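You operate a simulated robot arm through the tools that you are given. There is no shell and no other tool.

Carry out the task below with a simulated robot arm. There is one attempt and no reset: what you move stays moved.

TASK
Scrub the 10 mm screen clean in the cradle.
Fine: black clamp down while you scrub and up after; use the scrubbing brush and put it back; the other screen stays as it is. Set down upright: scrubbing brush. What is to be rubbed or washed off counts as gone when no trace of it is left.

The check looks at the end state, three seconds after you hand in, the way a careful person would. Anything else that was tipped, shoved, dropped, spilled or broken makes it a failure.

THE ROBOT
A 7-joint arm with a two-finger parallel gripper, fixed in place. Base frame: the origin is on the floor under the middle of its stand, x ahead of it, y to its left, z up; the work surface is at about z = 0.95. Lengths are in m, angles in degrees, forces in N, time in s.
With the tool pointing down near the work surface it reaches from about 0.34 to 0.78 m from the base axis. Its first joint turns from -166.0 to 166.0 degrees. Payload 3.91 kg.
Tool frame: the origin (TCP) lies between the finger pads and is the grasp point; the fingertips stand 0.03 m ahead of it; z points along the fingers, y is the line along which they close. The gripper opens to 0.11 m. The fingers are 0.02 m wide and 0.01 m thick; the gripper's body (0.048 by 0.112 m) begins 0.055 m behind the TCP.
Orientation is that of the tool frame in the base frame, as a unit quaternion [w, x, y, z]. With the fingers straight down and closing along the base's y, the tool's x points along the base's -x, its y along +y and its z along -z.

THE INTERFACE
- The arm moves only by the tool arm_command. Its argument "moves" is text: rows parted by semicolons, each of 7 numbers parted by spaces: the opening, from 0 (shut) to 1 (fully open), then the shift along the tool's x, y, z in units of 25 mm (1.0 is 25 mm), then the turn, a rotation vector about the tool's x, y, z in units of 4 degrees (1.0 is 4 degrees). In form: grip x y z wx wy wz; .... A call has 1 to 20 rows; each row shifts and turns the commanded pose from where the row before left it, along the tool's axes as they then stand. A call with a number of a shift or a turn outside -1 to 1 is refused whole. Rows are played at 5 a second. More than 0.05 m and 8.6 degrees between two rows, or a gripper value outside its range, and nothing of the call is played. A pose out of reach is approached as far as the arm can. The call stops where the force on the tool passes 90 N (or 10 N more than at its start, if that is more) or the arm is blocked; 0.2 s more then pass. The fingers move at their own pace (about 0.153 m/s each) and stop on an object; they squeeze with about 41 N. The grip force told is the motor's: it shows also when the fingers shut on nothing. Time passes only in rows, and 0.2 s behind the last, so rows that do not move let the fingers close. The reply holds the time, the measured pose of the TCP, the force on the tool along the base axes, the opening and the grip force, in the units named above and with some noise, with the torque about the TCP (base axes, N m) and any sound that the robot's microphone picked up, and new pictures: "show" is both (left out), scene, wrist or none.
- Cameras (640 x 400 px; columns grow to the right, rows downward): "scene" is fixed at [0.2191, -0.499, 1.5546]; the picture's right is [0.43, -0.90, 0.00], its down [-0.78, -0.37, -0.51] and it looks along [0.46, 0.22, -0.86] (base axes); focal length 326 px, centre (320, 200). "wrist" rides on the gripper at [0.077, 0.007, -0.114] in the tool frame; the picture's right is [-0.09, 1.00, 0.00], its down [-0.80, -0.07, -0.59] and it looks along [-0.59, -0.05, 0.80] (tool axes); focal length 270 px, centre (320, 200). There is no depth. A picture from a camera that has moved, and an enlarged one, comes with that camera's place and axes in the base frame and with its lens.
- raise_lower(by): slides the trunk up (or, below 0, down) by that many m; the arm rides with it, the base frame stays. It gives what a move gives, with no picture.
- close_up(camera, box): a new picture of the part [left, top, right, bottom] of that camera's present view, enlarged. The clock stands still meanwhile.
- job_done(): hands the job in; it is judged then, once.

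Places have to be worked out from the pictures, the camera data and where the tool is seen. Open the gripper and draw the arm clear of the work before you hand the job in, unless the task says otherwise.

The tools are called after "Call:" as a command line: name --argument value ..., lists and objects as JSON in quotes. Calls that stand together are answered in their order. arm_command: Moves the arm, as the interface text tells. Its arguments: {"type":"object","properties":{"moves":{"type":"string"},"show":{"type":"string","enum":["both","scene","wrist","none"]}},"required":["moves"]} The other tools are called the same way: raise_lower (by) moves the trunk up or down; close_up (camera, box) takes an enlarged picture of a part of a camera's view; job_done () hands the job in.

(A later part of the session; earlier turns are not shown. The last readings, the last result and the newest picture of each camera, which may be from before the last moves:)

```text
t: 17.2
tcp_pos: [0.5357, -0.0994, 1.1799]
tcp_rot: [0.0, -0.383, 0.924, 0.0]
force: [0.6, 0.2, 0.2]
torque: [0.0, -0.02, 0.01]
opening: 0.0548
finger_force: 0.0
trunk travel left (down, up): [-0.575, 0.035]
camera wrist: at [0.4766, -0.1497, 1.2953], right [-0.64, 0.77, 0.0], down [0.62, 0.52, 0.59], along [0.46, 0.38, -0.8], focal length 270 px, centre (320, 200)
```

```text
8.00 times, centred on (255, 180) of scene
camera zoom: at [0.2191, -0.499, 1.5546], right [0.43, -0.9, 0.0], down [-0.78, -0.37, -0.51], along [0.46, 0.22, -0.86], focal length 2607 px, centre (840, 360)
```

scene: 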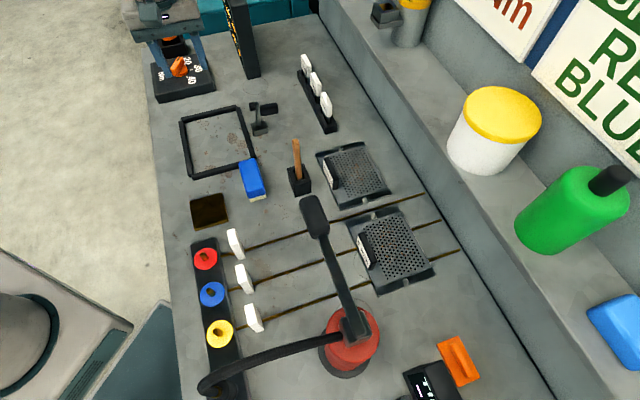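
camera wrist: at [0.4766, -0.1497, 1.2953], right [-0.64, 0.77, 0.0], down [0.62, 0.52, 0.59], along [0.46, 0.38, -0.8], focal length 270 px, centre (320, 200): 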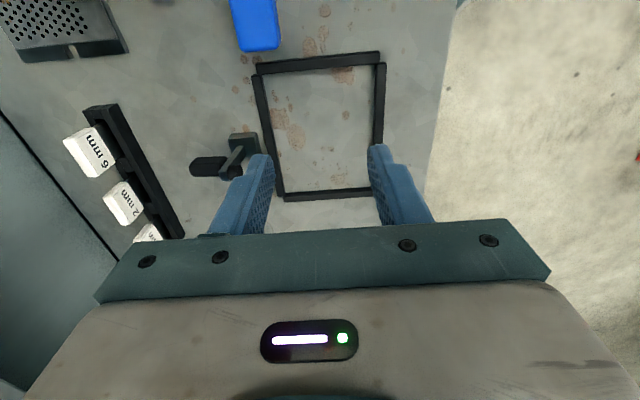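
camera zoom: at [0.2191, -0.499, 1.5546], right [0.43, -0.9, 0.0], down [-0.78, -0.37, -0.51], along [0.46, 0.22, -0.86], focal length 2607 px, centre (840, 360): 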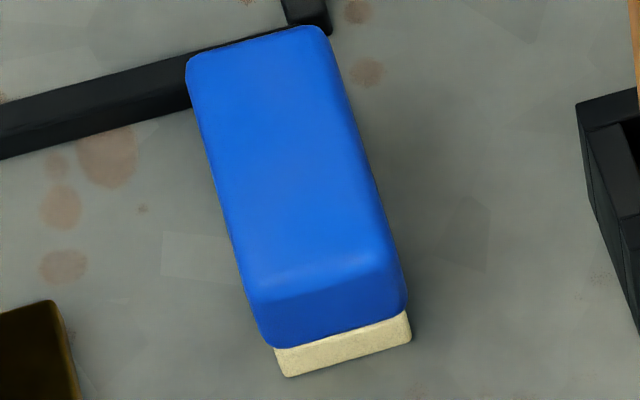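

Stains spread over the middle of the mesh. I'll now go above the 10 mm tab with a narrower opening, and tilt the gripper 24° in the plane of the tab so its body leans away from the wooden handle.

Call:
arm_command --moves "0.33 0.604 -0.98 0 0 0 0; 0.33 0.604 -0.98 0 0 0 0; 0.33 0.604 -0.98 0 0 0 0; 0.33 0.604 -0.98 0 0 0 0; 0.33 0.604 -0.98 0 0 0 0; 0.33 0.604 -0.98 0 0 0 0; 0.33 0.604 -0.98 0 0 0 0; 0.33 0.604 -0.98 0 0 0 0; 0.33 0.604 -0.98 0 0 0 0; 0.33 0 0 0 0 -1 0; 0.33 0 0 0 0 -1 0; 0.33 0 0 0 0 -1 0; 0.33 0 0 0 0 -1 0; 0.33 0 0 0 0 -1 0; 0.33 0 0 0 0 -1 0; 0.33 0 0 0 0 0 0" --show "both"

```text
t: 20.6
tcp_pos: [0.5969, -0.3519, 1.1789]
tcp_rot: [0.193, -0.375, 0.903, 0.08]
force: [0.1, 0.4, -0.6]
torque: [0.01, 0.0, -0.03]
opening: 0.0364
finger_force: 0.0
trunk travel left (down, up): [-0.575, 0.035]
camera wrist: at [0.5095, -0.4307, 1.2526], right [-0.65, 0.76, 0.04], down [0.4, 0.3, 0.87], along [0.65, 0.58, -0.49], focal length 270 px, centre (320, 200)
```

scene: 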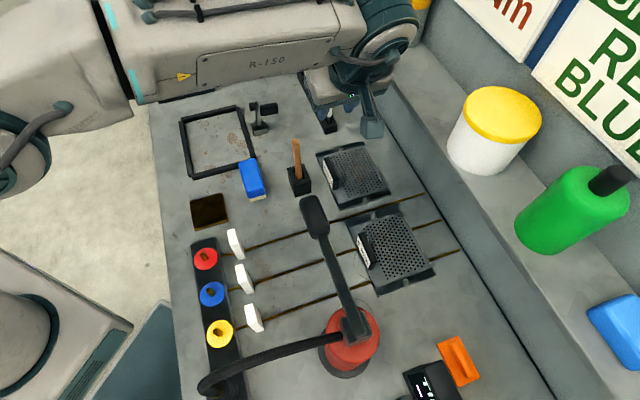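
wrist: 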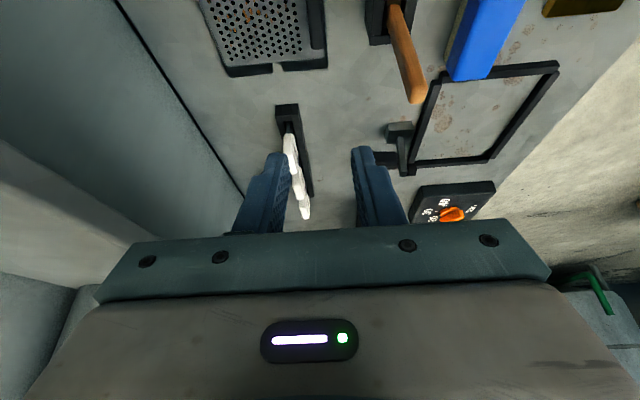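

Position is over the tab (c 0.671, d 0.173 in the bench axes). I'll descend straight down to just above the wooden handle's height and check clearances.

Call:
arm_command --moves "0.33 0.389 0.012 0.869 0 0 0; 0.33 0.389 0.012 0.869 0 0 0; 0.33 0.389 0.012 0.869 0 0 0; 0.33 0.389 0.012 0.869 0 0 0; 0.33 0.389 0.012 0.869 0 0 0; 0.33 0 0 0 0 0 0" --show "both"

Call:
close_up --camera "scene" --box '[270, 90, 430, 210]'

Call:
close_up --camera "wrist" --box '[180, 0, 480, 240]'

```text
t: 22.0
tcp_pos: [0.5952, -0.3506, 1.0599]
tcp_rot: [0.192, -0.375, 0.903, 0.08]
force: [0.3, 0.3, 0.8]
torque: [0.0, 0.01, 0.01]
opening: 0.0363
finger_force: 0.0
trunk travel left (down, up): [-0.575, 0.035]
camera wrist: at [0.5088, -0.4294, 1.1341], right [-0.65, 0.76, 0.04], down [0.4, 0.3, 0.87], along [0.65, 0.58, -0.49], focal length 270 px, centre (320, 200)
```

scene: 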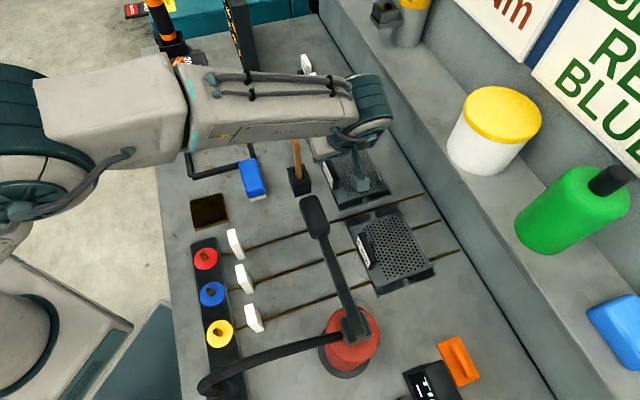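
wrist: 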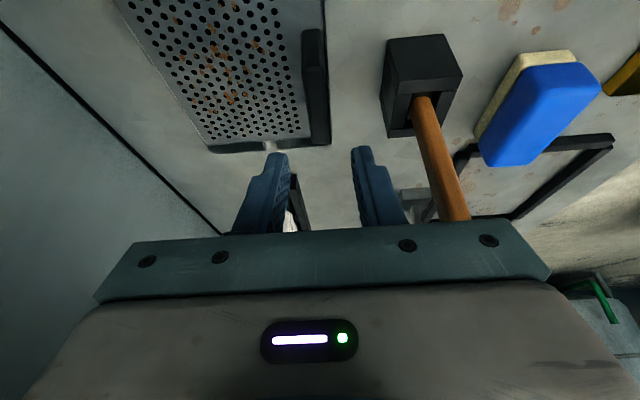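

```text
3.33 times, centred on (350, 150) of scene
camera zoom: at [0.2191, -0.499, 1.5546], right [0.43, -0.9, 0.0], down [-0.78, -0.37, -0.51], along [0.46, 0.22, -0.86], focal length 1086 px, centre (220, 367)
```

zoom: 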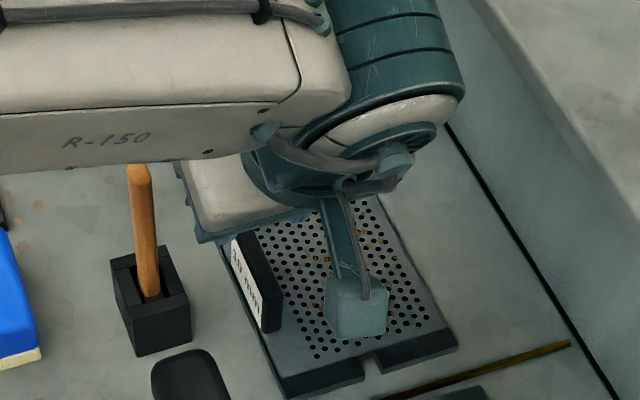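

```text
1.67 times, centred on (330, 120) of wrist
camera zoom: at [0.5088, -0.4294, 1.1341], right [-0.65, 0.76, 0.04], down [0.4, 0.3, 0.87], along [0.65, 0.58, -0.49], focal length 450 px, centre (303, 333)
```

zoom: 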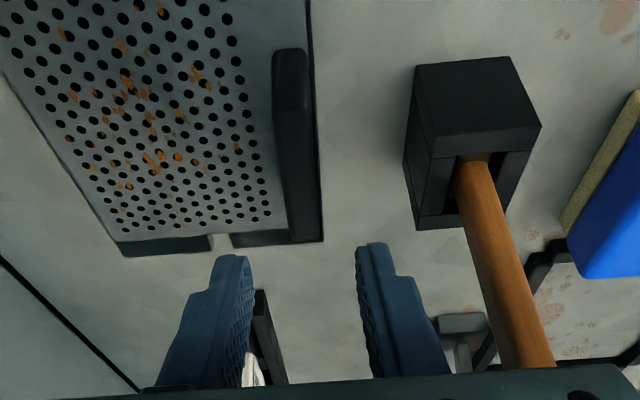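

The forearm gets rather near the tall lever with this much tilt. I'll halve the tilt to 12° and shift the grip point a little toward the tab's near end instead.

Call:
arm_command --moves "0.33 0.2 0 0 0 1 0; 0.33 0.2 0 0 0 1 0; 0.33 0 0 0 0 1 0; 0.33 0 0 0 0 0 0" --show "both"

Call:
close_up --camera "scene" --box '[270, 90, 430, 210]'

```text
t: 23.0
tcp_pos: [0.5889, -0.3578, 1.0571]
tcp_rot: [0.096, -0.38, 0.919, 0.039]
force: [-1.2, -0.7, 0.4]
torque: [0.01, 0.01, -0.01]
opening: 0.0363
finger_force: 0.0
trunk travel left (down, up): [-0.575, 0.035]
camera wrist: at [0.5145, -0.4231, 1.1532], right [-0.64, 0.77, 0.02], down [0.52, 0.42, 0.75], along [0.56, 0.49, -0.66], focal length 270 px, centre (320, 200)
```

scene: 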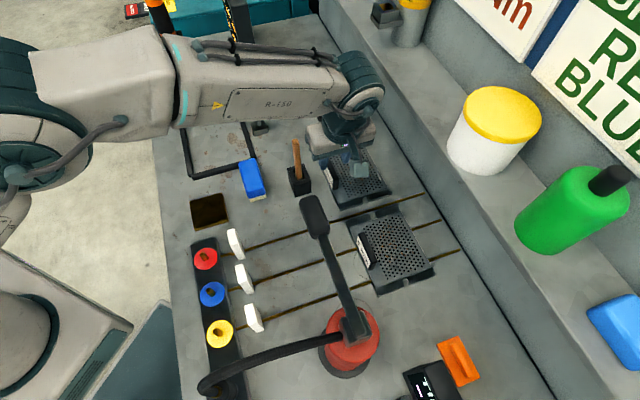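
wrist: 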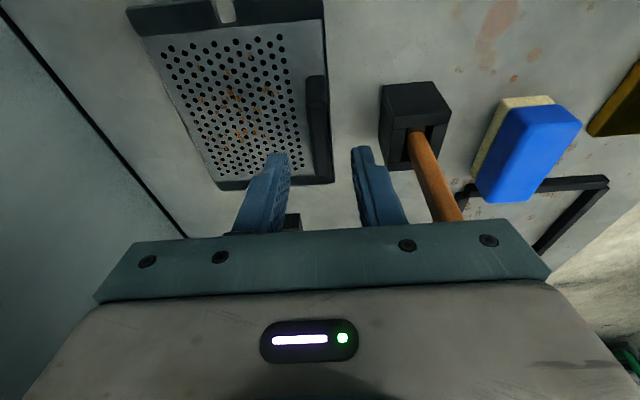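

```text
3.33 times, centred on (350, 150) of scene
camera zoom: at [0.2191, -0.499, 1.5546], right [0.43, -0.9, 0.0], down [-0.78, -0.37, -0.51], along [0.46, 0.22, -0.86], focal length 1086 px, centre (220, 367)
```

zoom: 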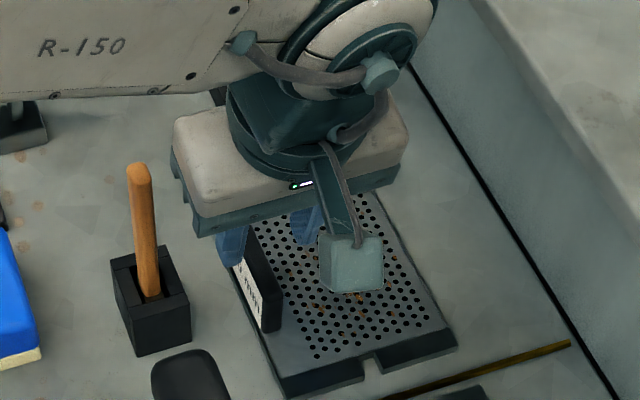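

Now the forearm is well clear of the lever and the body clear of the wooden handle. I'll descend most of the remaining way.

Call:
arm_command --moves "0.33 0.185 0 0.88 0 0 0; 0.33 0.185 0 0.88 0 0 0; 0.33 0 0 0 0 0 0" --show "both"

Call:
close_up --camera "scene" --box '[280, 110, 400, 200]'

Call:
close_up --camera "wrist" --box '[220, 50, 440, 240]'

```text
t: 23.8
tcp_pos: [0.5906, -0.3563, 1.0106]
tcp_rot: [0.097, -0.381, 0.919, 0.04]
force: [-0.4, 0.5, -1.3]
torque: [-0.01, 0.02, 0.0]
opening: 0.0365
finger_force: 0.1
trunk travel left (down, up): [-0.575, 0.035]
camera wrist: at [0.516, -0.4223, 1.1072], right [-0.64, 0.77, 0.02], down [0.52, 0.42, 0.75], along [0.56, 0.49, -0.66], focal length 270 px, centre (320, 200)
```

scene: 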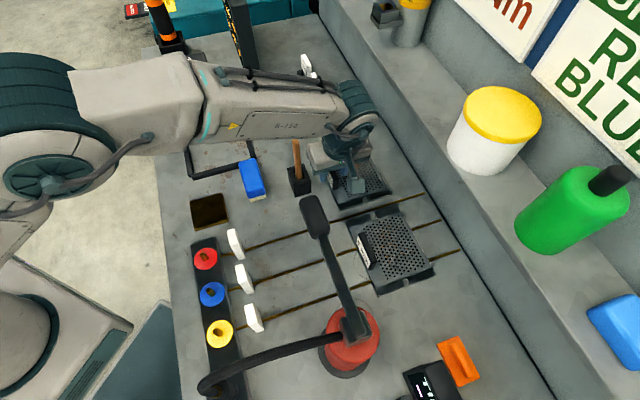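
wrist: 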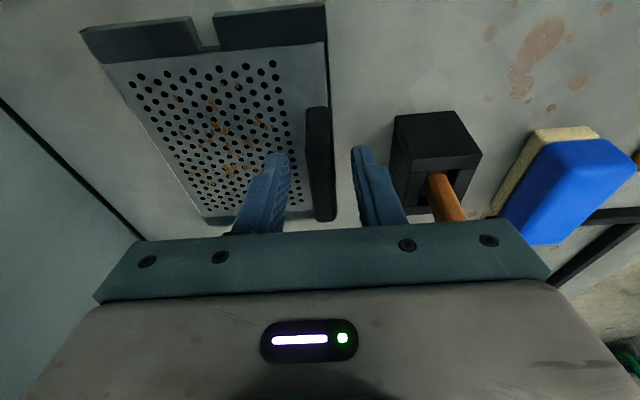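

```text
4.44 times, centred on (340, 155) of scene
camera zoom: at [0.2191, -0.499, 1.5546], right [0.43, -0.9, 0.0], down [-0.78, -0.37, -0.51], along [0.46, 0.22, -0.86], focal length 1448 px, centre (231, 400)
```

zoom: 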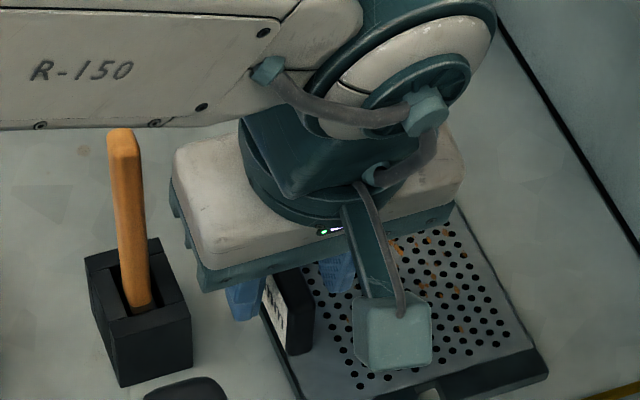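

```text
2.11 times, centred on (330, 145) of wrist
camera zoom: at [0.516, -0.4223, 1.1072], right [-0.64, 0.77, 0.02], down [0.52, 0.42, 0.75], along [0.56, 0.49, -0.66], focal length 569 px, centre (299, 316)
```

zoom: 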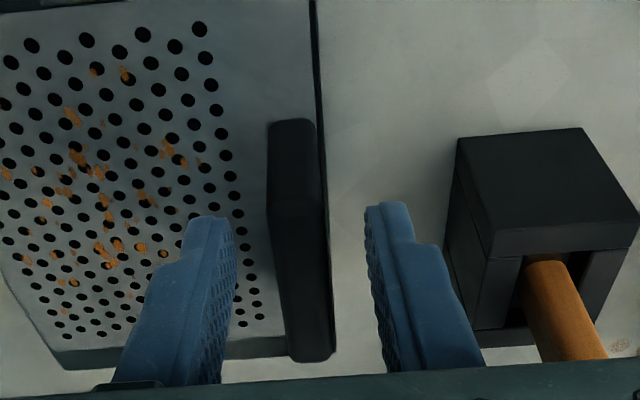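

The fingers straddle the tab with about equal gaps. I'll descend the last 15 mm, watching the force.

Call:
arm_command --moves "0.33 0.062 0 0.294 0 0 0; 0.33 0.062 0 0.294 0 0 0; 0.33 0 0 0 0 0 0" --show "both"

Call:
close_up --camera "wrist" --box '[220, 50, 440, 240]'

Call:
close_up --camera "scene" --box '[280, 110, 400, 200]'

```text
t: 24.6
tcp_pos: [0.5903, -0.3569, 0.9974]
tcp_rot: [0.097, -0.38, 0.919, 0.04]
force: [-0.2, -0.5, 0.1]
torque: [-0.01, 0.01, -0.01]
opening: 0.0363
finger_force: 0.1
trunk travel left (down, up): [-0.575, 0.035]
camera wrist: at [0.5153, -0.4234, 1.0929], right [-0.64, 0.76, 0.02], down [0.52, 0.42, 0.75], along [0.56, 0.49, -0.66], focal length 270 px, centre (320, 200)
```

scene: 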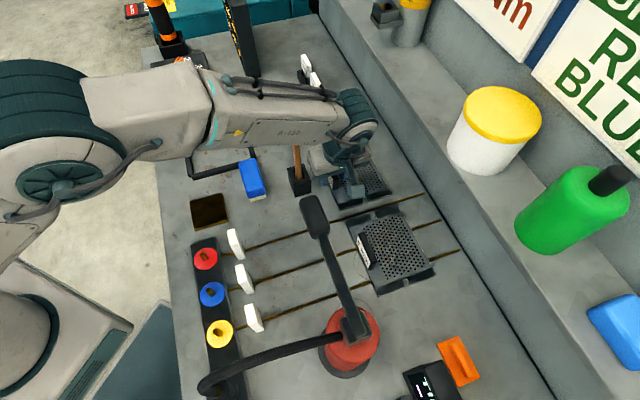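
wrist: 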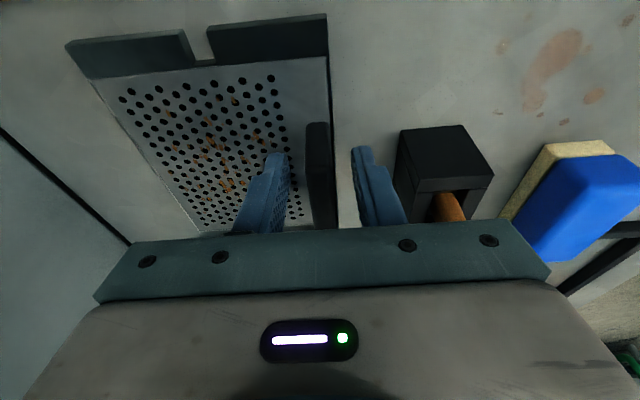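

```text
2.11 times, centred on (330, 145) of wrist
camera zoom: at [0.5153, -0.4234, 1.0929], right [-0.64, 0.76, 0.02], down [0.52, 0.42, 0.75], along [0.56, 0.49, -0.66], focal length 569 px, centre (299, 316)
```

zoom: 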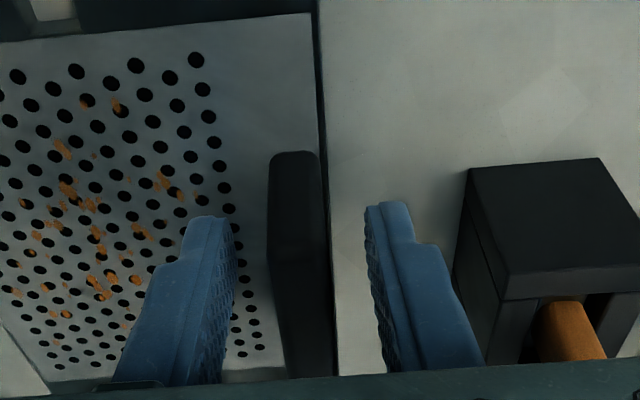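

```text
4.44 times, centred on (340, 155) of scene
camera zoom: at [0.2191, -0.499, 1.5546], right [0.43, -0.9, 0.0], down [-0.78, -0.37, -0.51], along [0.46, 0.22, -0.86], focal length 1448 px, centre (231, 400)
```

zoom: 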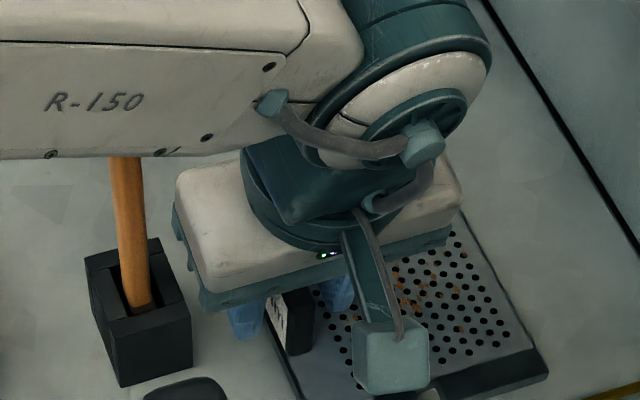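

I'll go 4 mm lower and close the fingers on the tab.

Call:
arm_command --moves "0.33 0.033 0 0.157 0 0 0; 0.33 0 0 0 0 0 0; 0 0 0 0 0 0 0; 0 0 0 0 0 0 0; 0 0 0 0 0 0 0; 0 0 0 0 0 0 0" --show "both"

Call:
close_up --camera "wrist" --box '[220, 50, 440, 240]'

```text
t: 26.0
tcp_pos: [0.5884, -0.3573, 0.9938]
tcp_rot: [0.097, -0.38, 0.919, 0.041]
force: [-0.3, 0.4, 0.4]
torque: [-0.16, 0.11, -0.01]
opening: 0.0138
finger_force: 40.5
trunk travel left (down, up): [-0.575, 0.035]
camera wrist: at [0.5147, -0.4228, 1.0889], right [-0.64, 0.77, 0.02], down [0.52, 0.42, 0.75], along [0.56, 0.49, -0.66], focal length 270 px, centre (320, 200)
```

scene: 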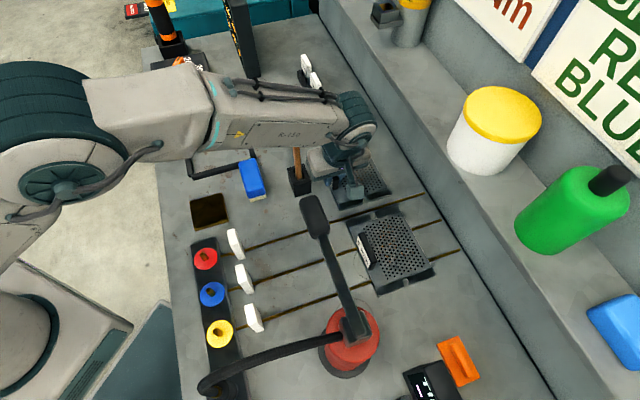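
wrist: 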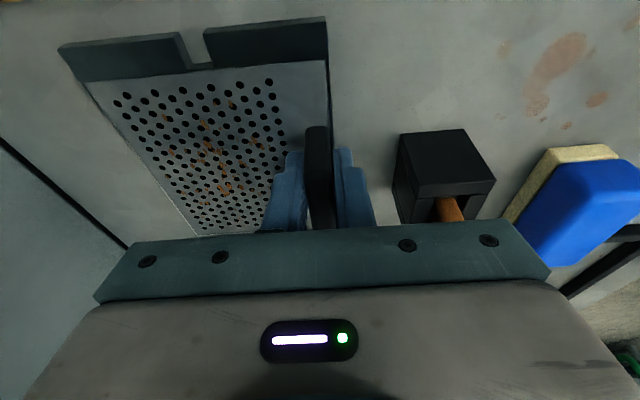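

```text
2.11 times, centred on (330, 145) of wrist
camera zoom: at [0.5147, -0.4228, 1.0889], right [-0.64, 0.77, 0.02], down [0.52, 0.42, 0.75], along [0.56, 0.49, -0.66], focal length 569 px, centre (299, 316)
```

zoom: 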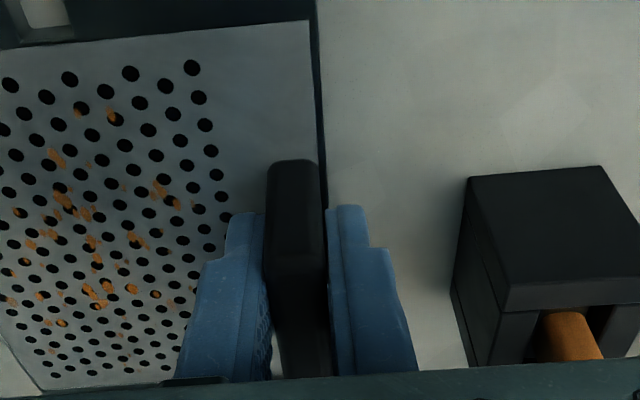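

The tab is held (13.8 mm, 40 N). I'll lift 2 cm and check what comes along.

Call:
arm_command --moves "0 -0.082 0 -0.391 0 0 0; 0 -0.082 0 -0.391 0 0 0; 0 0 0 0 0 0 0" --show "both"

Call:
close_up --camera "wrist" --box '[40, 0, 360, 220]'

Call:
close_up --camera "scene" --box '[280, 120, 410, 215]'

```text
t: 26.8
tcp_pos: [0.5884, -0.3576, 1.0124]
tcp_rot: [0.096, -0.381, 0.919, 0.039]
force: [-0.2, -0.6, -3.4]
torque: [0.03, 0.05, 0.02]
opening: 0.0136
finger_force: 41.0
trunk travel left (down, up): [-0.575, 0.035]
camera wrist: at [0.5144, -0.423, 1.1094], right [-0.64, 0.76, 0.02], down [0.52, 0.42, 0.75], along [0.56, 0.49, -0.66], focal length 270 px, centre (320, 200)
```

scene: 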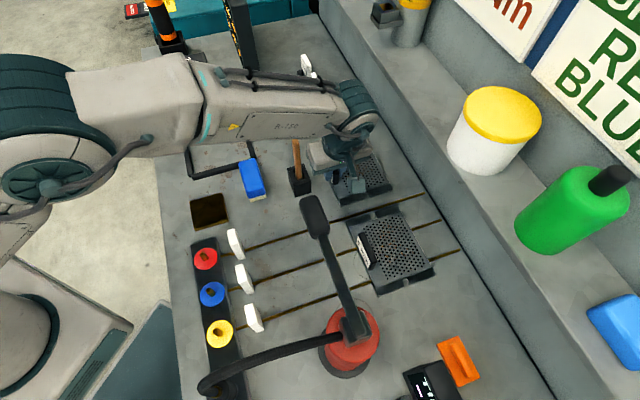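
wrist: 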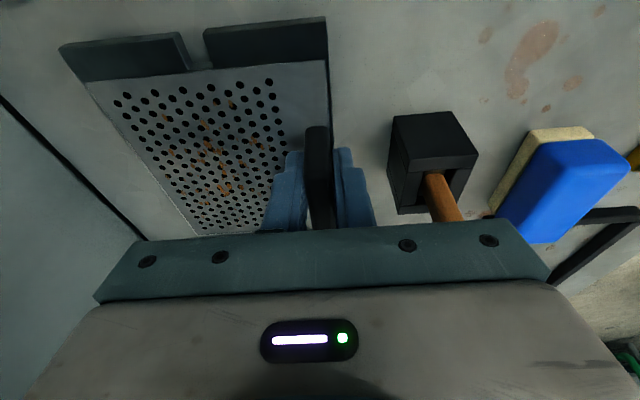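

```text
1.82 times, centred on (200, 110) of wrist
camera zoom: at [0.5144, -0.423, 1.1094], right [-0.64, 0.76, 0.02], down [0.52, 0.42, 0.75], along [0.56, 0.49, -0.66], focal length 491 px, centre (538, 364)
```

zoom: 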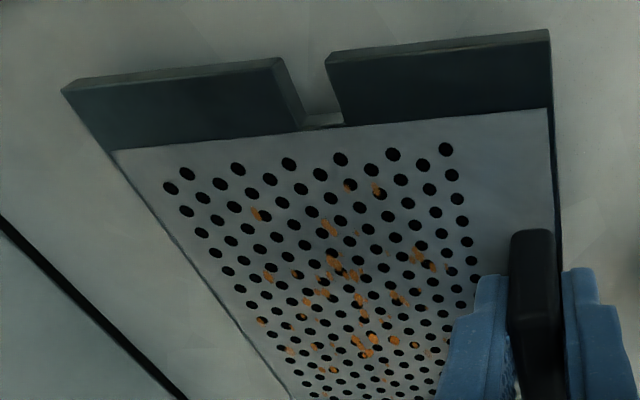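

```text
4.21 times, centred on (345, 168) of scene
camera zoom: at [0.2191, -0.499, 1.5546], right [0.43, -0.9, 0.0], down [-0.78, -0.37, -0.51], along [0.46, 0.22, -0.86], focal length 1372 px, centre (215, 337)
```

zoom: 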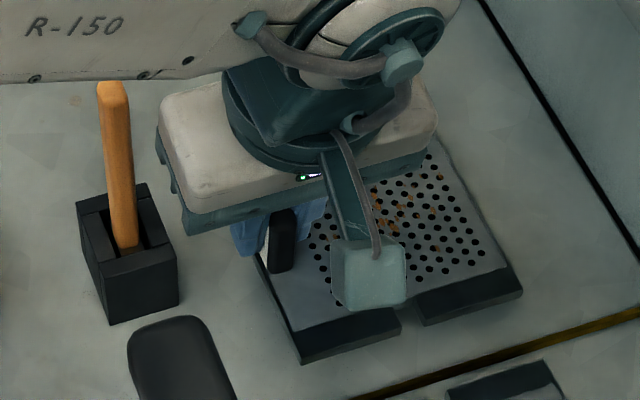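

The dark frame with the notches is part of the screen and lifts with it (about 0.35 kg, hanging level). I'll raise it to clear the tag stand, staying below the shelf overhang.

Call:
arm_command --moves "0 -0.153 0 -0.728 0 0 0; 0 -0.153 0 -0.728 0 0 0; 0 -0.153 0 -0.728 0 0 0; 0 -0.153 0 -0.728 0 0 0; 0 -0.153 0 -0.728 0 0 0; 0 0 0 0 0 0 0" --show "both"

Call:
close_up --camera "scene" --box '[260, 60, 440, 200]'

```text
t: 28.2
tcp_pos: [0.5904, -0.3559, 1.1064]
tcp_rot: [0.097, -0.38, 0.919, 0.04]
force: [-0.1, -0.3, -2.6]
torque: [0.06, 0.12, -0.04]
opening: 0.0134
finger_force: 41.2
trunk travel left (down, up): [-0.575, 0.035]
camera wrist: at [0.5157, -0.4226, 1.2036], right [-0.64, 0.76, 0.02], down [0.52, 0.42, 0.75], along [0.56, 0.49, -0.66], focal length 270 px, centre (320, 200)
```

scene: 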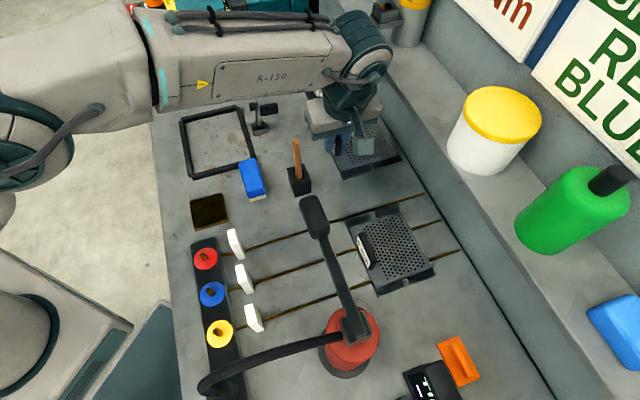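
wrist: 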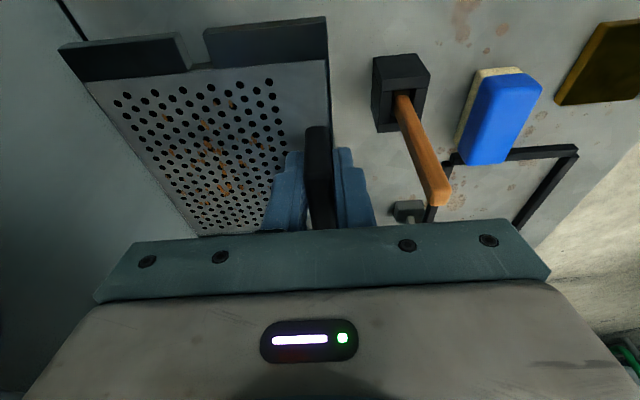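

```text
2.86 times, centred on (350, 130) of scene
camera zoom: at [0.2191, -0.499, 1.5546], right [0.43, -0.9, 0.0], down [-0.78, -0.37, -0.51], along [0.46, 0.22, -0.86], focal length 931 px, centre (234, 400)
```

zoom: 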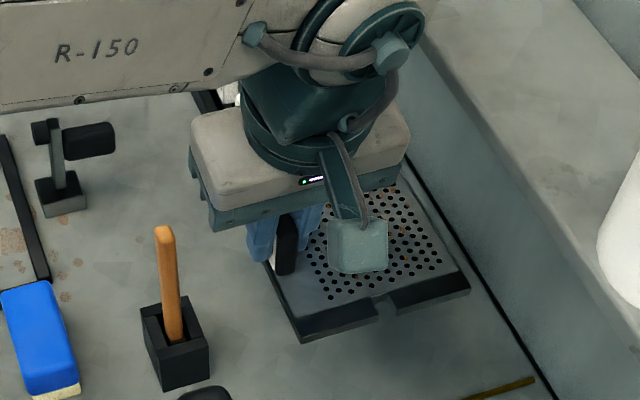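

The screen hangs level. Next I'll slide it along +(1,1) by 12 cm past the wooden tool, easing slightly away from the wall.

Call:
arm_command --moves "0 -0.783 0.133 0.165 0 0 0; 0 -0.783 0.133 0.165 0 0 0; 0 -0.783 0.133 0.165 0 0 0; 0 -0.783 0.133 0.165 0 0 0; 0 -0.783 0.133 0.165 0 0 0; 0 -0.783 0.133 0.165 0 0 0; 0 0 0 0 0 0 0" --show "both"

Call:
close_up --camera "scene" --box '[230, 50, 410, 200]'

```text
t: 29.8
tcp_pos: [0.6606, -0.2573, 1.1063]
tcp_rot: [0.097, -0.38, 0.919, 0.041]
force: [0.7, 0.5, -3.6]
torque: [0.05, 0.11, 0.0]
opening: 0.0136
finger_force: 41.4
trunk travel left (down, up): [-0.575, 0.035]
camera wrist: at [0.5862, -0.3247, 1.2024], right [-0.64, 0.77, 0.02], down [0.52, 0.42, 0.75], along [0.56, 0.49, -0.66], focal length 270 px, centre (320, 200)
```

scene: 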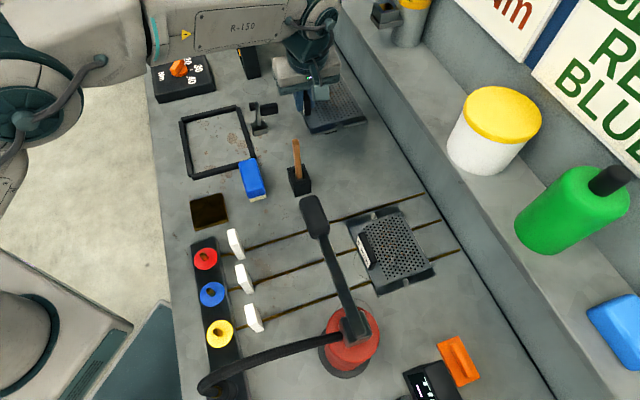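
wrist: 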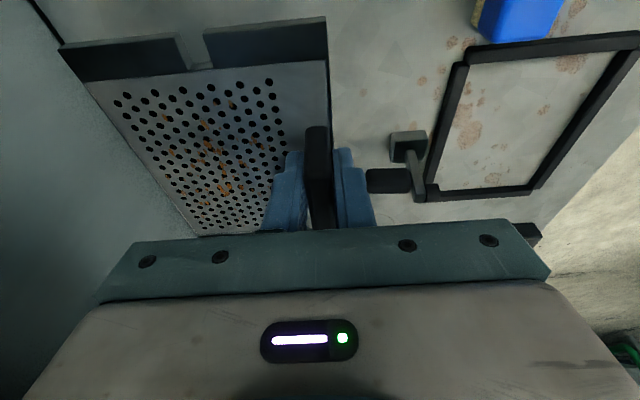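

```text
2.67 times, centred on (320, 125) of scene
camera zoom: at [0.2191, -0.499, 1.5546], right [0.43, -0.9, 0.0], down [-0.78, -0.37, -0.51], along [0.46, 0.22, -0.86], focal length 869 px, centre (320, 400)
```

zoom: 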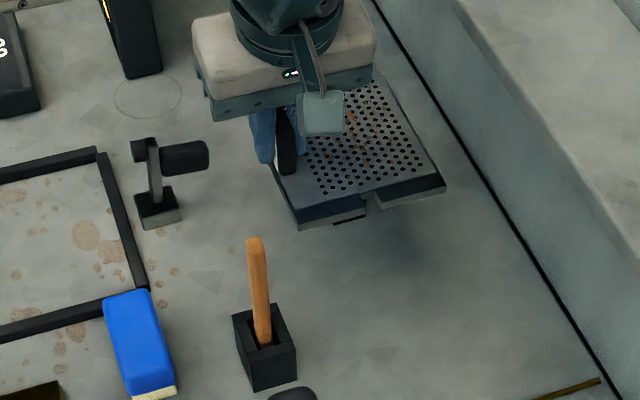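

Clear of the wooden tool. Now I'll raise a bit more and carry it over the clamp to above the cradle.

Call:
arm_command --moves "0 -0.107 0.8 -0.509 0 0 0; 0 -0.107 0.8 -0.509 0 0 0; 0 -0.107 0.8 -0.509 0 0 0; 0 -0.362 0.858 0.076 0 0 0; 0 -0.362 0.858 0.076 0 0 0; 0 -0.362 0.858 0.076 0 0 0; 0 -0.362 0.858 0.076 0 0 0; 0 -0.362 0.858 0.076 0 0 0; 0 -0.362 0.858 0.076 0 0 0; 0 -0.362 0.858 0.076 0 0 0; 0 -0.362 0.858 0.076 0 0 0; 0 -0.362 0.858 0.076 0 0 0; 0 0 0 0 0 0 0" --show "both"

Call:
close_up --camera "scene" --box '[160, 40, 320, 180]'

```text
t: 32.6
tcp_pos: [0.5392, -0.0192, 1.1447]
tcp_rot: [0.097, -0.381, 0.919, 0.04]
force: [0.2, 0.1, -2.5]
torque: [0.01, 0.14, 0.02]
opening: 0.0138
finger_force: 41.5
trunk travel left (down, up): [-0.575, 0.035]
camera wrist: at [0.4651, -0.0855, 1.2417], right [-0.64, 0.77, 0.02], down [0.52, 0.42, 0.75], along [0.56, 0.49, -0.66], focal length 270 px, centre (320, 200)
```

scene: 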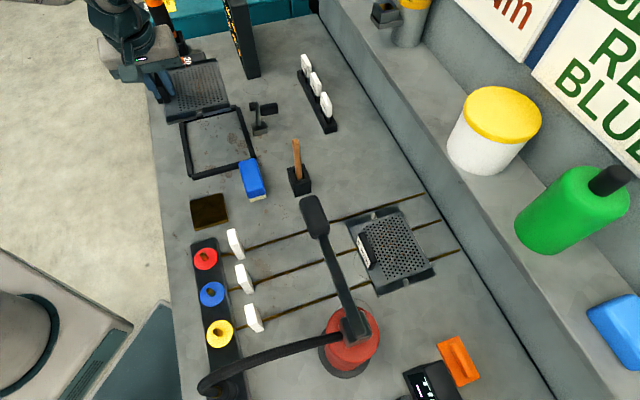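
wrist: 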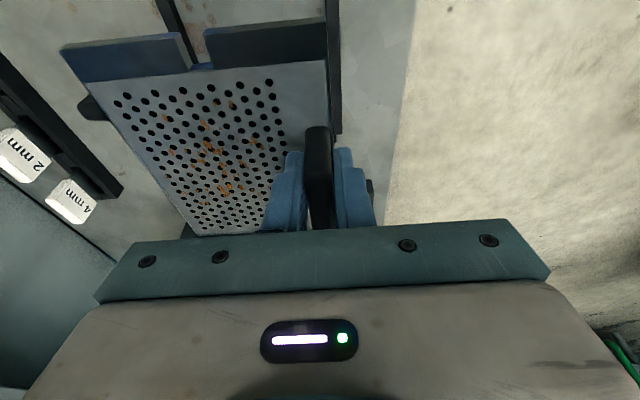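

```text
2.86 times, centred on (240, 110) of scene
camera zoom: at [0.2191, -0.499, 1.5546], right [0.43, -0.9, 0.0], down [-0.78, -0.37, -0.51], along [0.46, 0.22, -0.86], focal length 931 px, centre (549, 457)
```

zoom: 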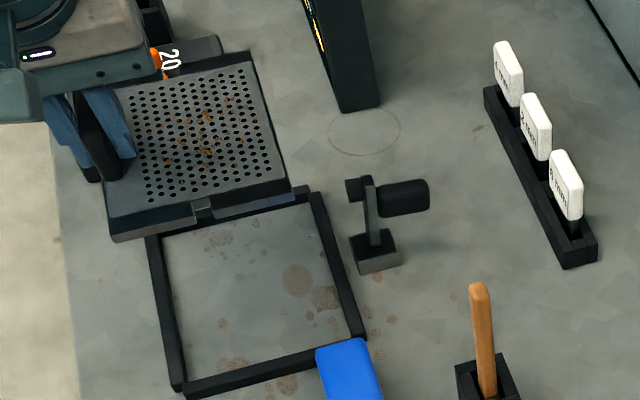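

The screen's corners project where I expect. I'll zoom in to check its edges against the cradle's inner edges before lowering.

Call:
close_up --camera "scene" --box '[170, 50, 270, 130]'

Call:
close_up --camera "wrist" --box '[40, 0, 400, 240]'

```text
5.00 times, centred on (220, 90) of scene
camera zoom: at [0.2191, -0.499, 1.5546], right [0.43, -0.9, 0.0], down [-0.78, -0.37, -0.51], along [0.46, 0.22, -0.86], focal length 1629 px, centre (820, 750)
```

zoom: 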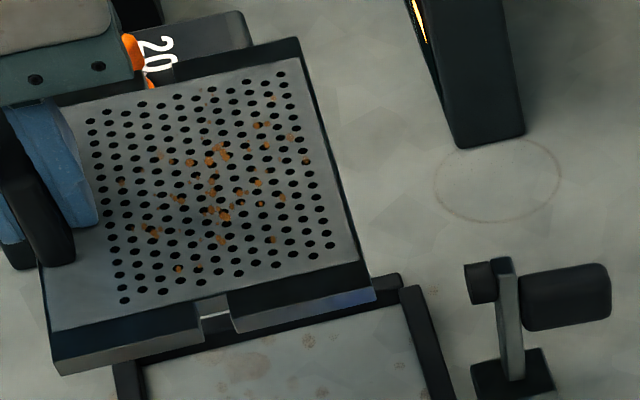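

```text
1.67 times, centred on (220, 120) of wrist
camera zoom: at [0.4651, -0.0855, 1.2417], right [-0.64, 0.77, 0.02], down [0.52, 0.42, 0.75], along [0.56, 0.49, -0.66], focal length 450 px, centre (487, 333)
```

zoom: 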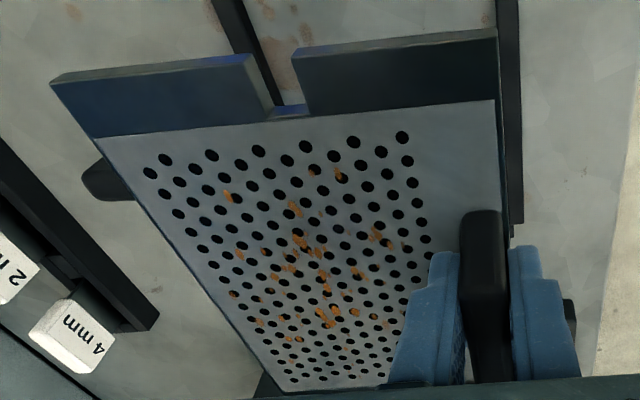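

The frame of the screen is about 120 × 158 mm; I'll correct by 3 mm in c and 2 mm in d, then lower it to just above the cradle bars.

Call:
arm_command --moves "0 0.192 -0.02 0.845 0 0 0; 0 0.192 -0.02 0.845 0 0 0; 0 0.192 -0.02 0.845 0 0 0; 0 0.192 -0.02 0.845 0 0 0; 0 0.192 -0.02 0.845 0 0 0; 0 0.192 -0.02 0.845 0 0 0; 0 0 0 0 0 0 0" --show "both"

Call:
close_up --camera "scene" --box '[165, 90, 285, 190]'

Call:
close_up --camera "wrist" --box '[40, 0, 400, 240]'

```text
t: 34.2
tcp_pos: [0.5379, -0.0231, 1.0156]
tcp_rot: [0.096, -0.38, 0.919, 0.04]
force: [0.5, -0.6, -2.5]
torque: [0.07, 0.1, 0.03]
opening: 0.0139
finger_force: 40.9
trunk travel left (down, up): [-0.575, 0.035]
camera wrist: at [0.4639, -0.0902, 1.111], right [-0.64, 0.76, 0.02], down [0.52, 0.42, 0.75], along [0.56, 0.49, -0.66], focal length 270 px, centre (320, 200)
```

scene: 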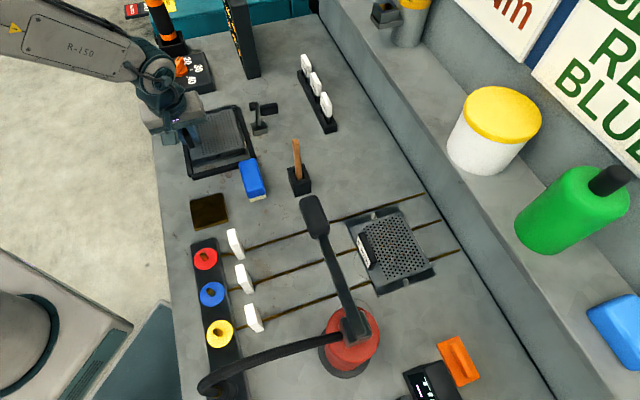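
wrist: 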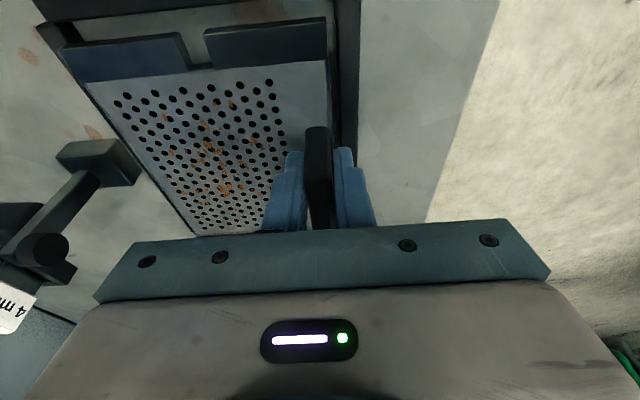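

```text
4.00 times, centred on (225, 140) of scene
camera zoom: at [0.2191, -0.499, 1.5546], right [0.43, -0.9, 0.0], down [-0.78, -0.37, -0.51], along [0.46, 0.22, -0.86], focal length 1303 px, centre (700, 440)
```

zoom: 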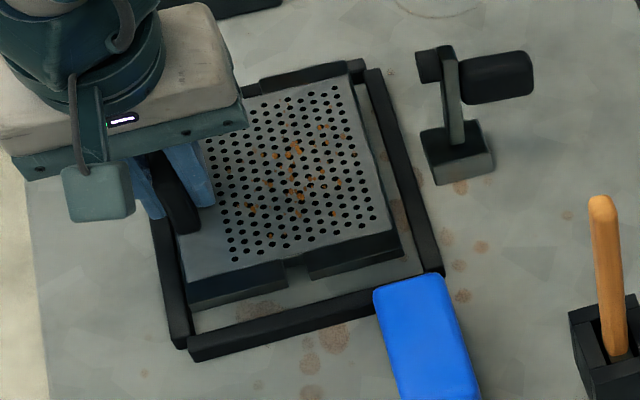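

```text
1.67 times, centred on (220, 120) of wrist
camera zoom: at [0.4639, -0.0902, 1.111], right [-0.64, 0.76, 0.02], down [0.52, 0.42, 0.75], along [0.56, 0.49, -0.66], focal length 450 px, centre (487, 333)
```

zoom: 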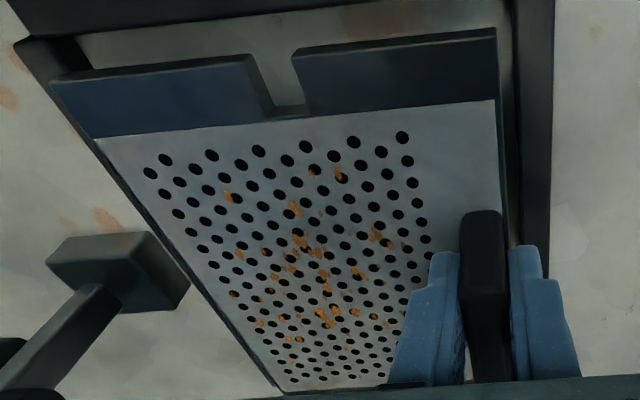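

The screen is inside the outline with gaps on all sides, bottom about 2 cm above the bench. I'll lower it slowly.

Call:
arm_command --moves "0 0.041 0 0.196 0 0 0; 0 0.041 0 0.196 0 0 0; 0 0.041 0 0.196 0 0 0; 0 0.033 0 0.157 0 0 0; 0 0 0 0 0 0 0" --show "both"

Call:
close_up --camera "scene" --box '[165, 90, 285, 190]'

Call:
close_up --camera "wrist" --box '[40, 0, 400, 240]'

```text
t: 35.4
tcp_pos: [0.5388, -0.0228, 0.9958]
tcp_rot: [0.096, -0.381, 0.919, 0.04]
force: [-0.2, -0.1, -2.6]
torque: [0.06, 0.1, 0.01]
opening: 0.0135
finger_force: 41.3
trunk travel left (down, up): [-0.575, 0.035]
camera wrist: at [0.4656, -0.0898, 1.0921], right [-0.64, 0.76, 0.02], down [0.52, 0.42, 0.75], along [0.56, 0.49, -0.66], focal length 270 px, centre (320, 200)
```

scene: 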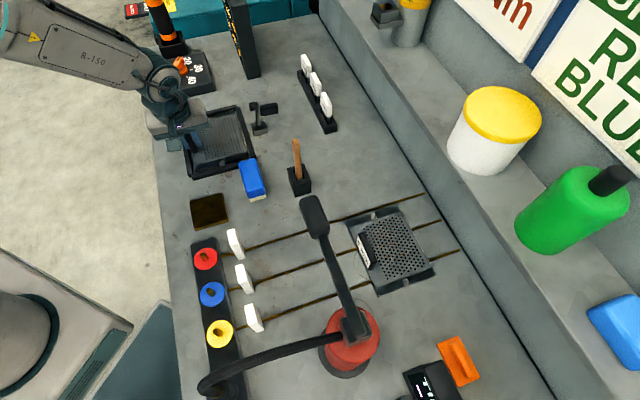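
wrist: 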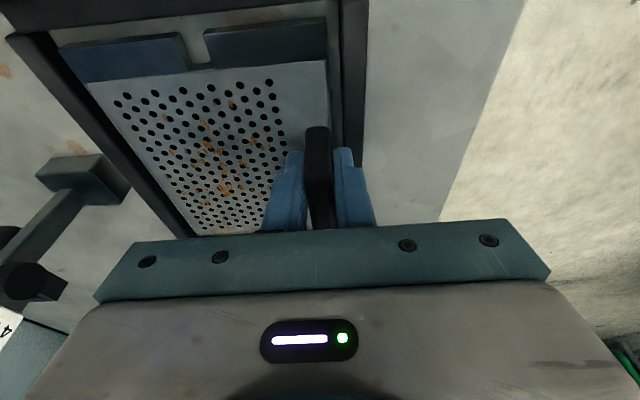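

```text
4.00 times, centred on (225, 140) of scene
camera zoom: at [0.2191, -0.499, 1.5546], right [0.43, -0.9, 0.0], down [-0.78, -0.37, -0.51], along [0.46, 0.22, -0.86], focal length 1303 px, centre (700, 440)
```

zoom: 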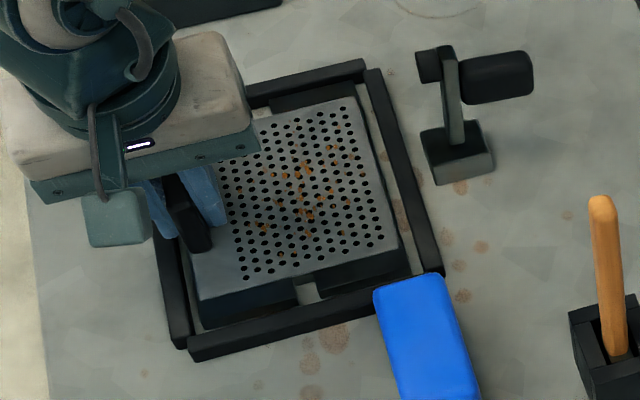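

```text
1.67 times, centred on (220, 120) of wrist
camera zoom: at [0.4656, -0.0898, 1.0921], right [-0.64, 0.76, 0.02], down [0.52, 0.42, 0.75], along [0.56, 0.49, -0.66], focal length 450 px, centre (487, 333)
```

zoom: 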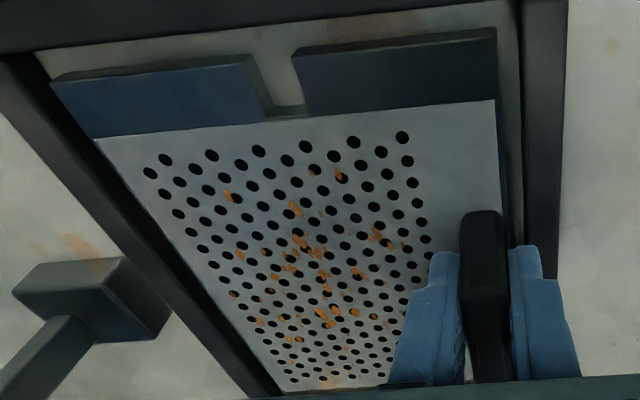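

Nearly down and centred. I'll nudge it a few mm away from the clamp side (so the pad lands near the frame's edge) and set it down.

Call:
arm_command --moves "0 -0.137 0.14 0.029 0 0 0; 0 0 0 0 0 0 0; 0 0.02 0 0.1 0 0 0; 0 0.01 0 0.05 0 0 0; 0 0 0 0 0 0 0" --show "both"

Call:
close_up --camera "scene" --box '[165, 90, 285, 190]'

```text
t: 36.6
tcp_pos: [0.5408, -0.0192, 0.9926]
tcp_rot: [0.098, -0.381, 0.918, 0.039]
force: [1.2, 0.7, 5.8]
torque: [0.16, 0.17, -0.05]
opening: 0.0138
finger_force: 40.5
trunk travel left (down, up): [-0.575, 0.035]
camera wrist: at [0.4666, -0.0846, 1.0894], right [-0.64, 0.76, 0.02], down [0.52, 0.42, 0.75], along [0.57, 0.49, -0.66], focal length 270 px, centre (320, 200)
```

scene: 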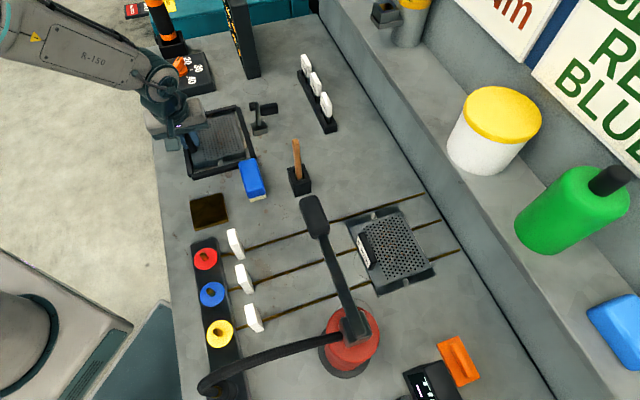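
wrist: 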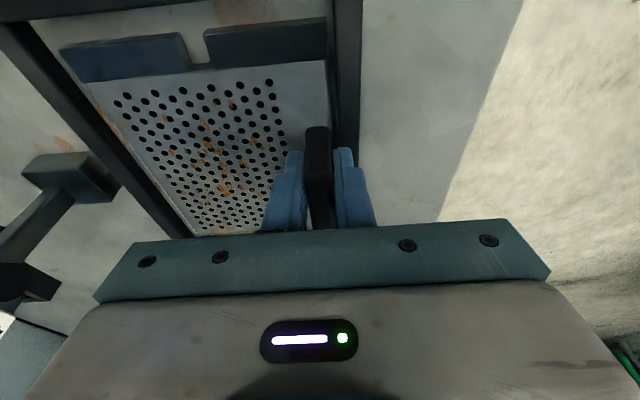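

```text
4.00 times, centred on (225, 140) of scene
camera zoom: at [0.2191, -0.499, 1.5546], right [0.43, -0.9, 0.0], down [-0.78, -0.37, -0.51], along [0.46, 0.22, -0.86], focal length 1303 px, centre (700, 440)
```

zoom: 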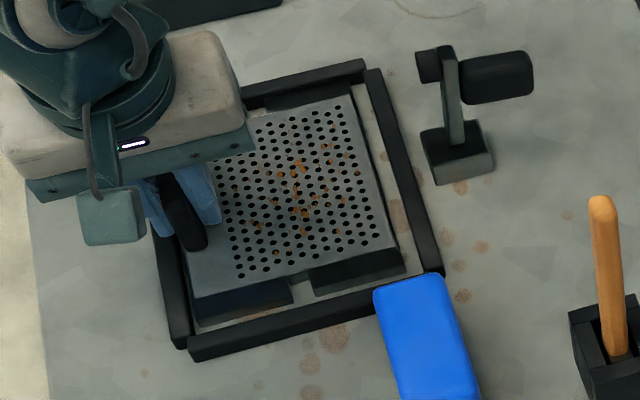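

Contact with the bench is felt (+5.8 N); the screen sits in the cradle. I'll release the tab gently and rise straight up.

Call:
arm_command --moves "0 0 0 -0.03 0 0 0; 0.22 0 0 0 0 0 0; 0.22 0 0 0 0 0 0; 0.22 -0.05 0 -0.3 0 0 0; 0.22 -0.1 0 -0.6 0 0 0; 0.22 -0.2 0 -0.95 0 0 0; 0.22 -0.2 0 -0.95 0 0 0; 0.22 -0.2 0 -0.95 0 0 0; 0.22 -0.2 0 -0.95 0 0 0; 0.22 0 0 0 0 0 0" --show "both"

Call:
close_up --camera "scene" --box '[165, 90, 285, 190]'

Call:
close_up --camera "wrist" --box '[120, 0, 440, 220]'

```text
t: 38.8
tcp_pos: [0.54, -0.0188, 1.1133]
tcp_rot: [0.097, -0.381, 0.919, 0.04]
force: [0.4, 0.3, 0.2]
torque: [0.03, -0.01, 0.02]
opening: 0.0245
finger_force: 0.1
trunk travel left (down, up): [-0.575, 0.035]
camera wrist: at [0.4656, -0.0853, 1.2101], right [-0.64, 0.76, 0.02], down [0.52, 0.42, 0.75], along [0.56, 0.49, -0.66], focal length 270 px, centre (320, 200)
```

scene: 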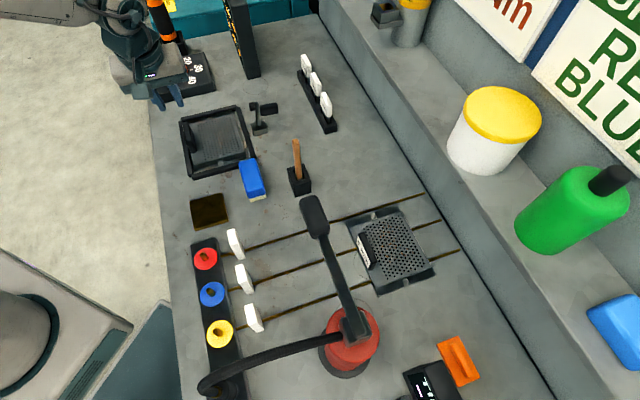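
wrist: 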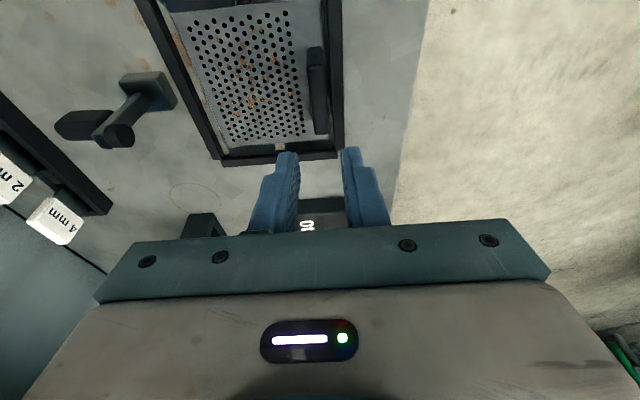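

```text
4.00 times, centred on (225, 140) of scene
camera zoom: at [0.2191, -0.499, 1.5546], right [0.43, -0.9, 0.0], down [-0.78, -0.37, -0.51], along [0.46, 0.22, -0.86], focal length 1303 px, centre (700, 440)
```

zoom: 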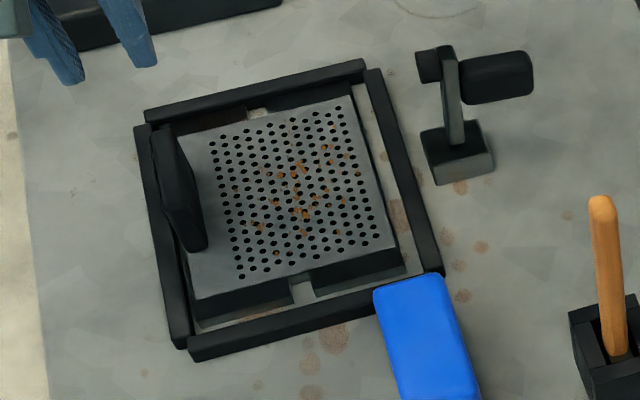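

```text
1.82 times, centred on (280, 110) of wrist
camera zoom: at [0.4656, -0.0853, 1.2101], right [-0.64, 0.76, 0.02], down [0.52, 0.42, 0.75], along [0.56, 0.49, -0.66], focal length 491 px, centre (393, 364)
```

zoom: 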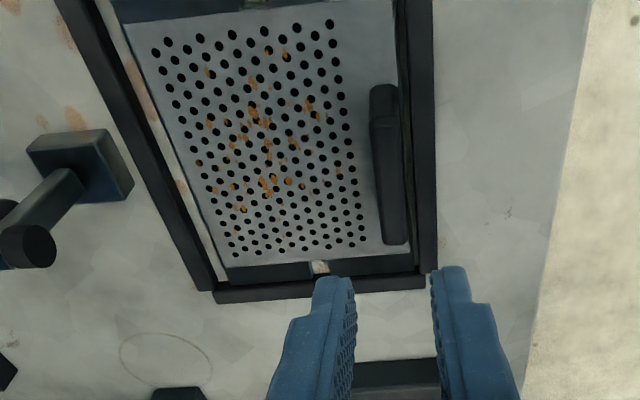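

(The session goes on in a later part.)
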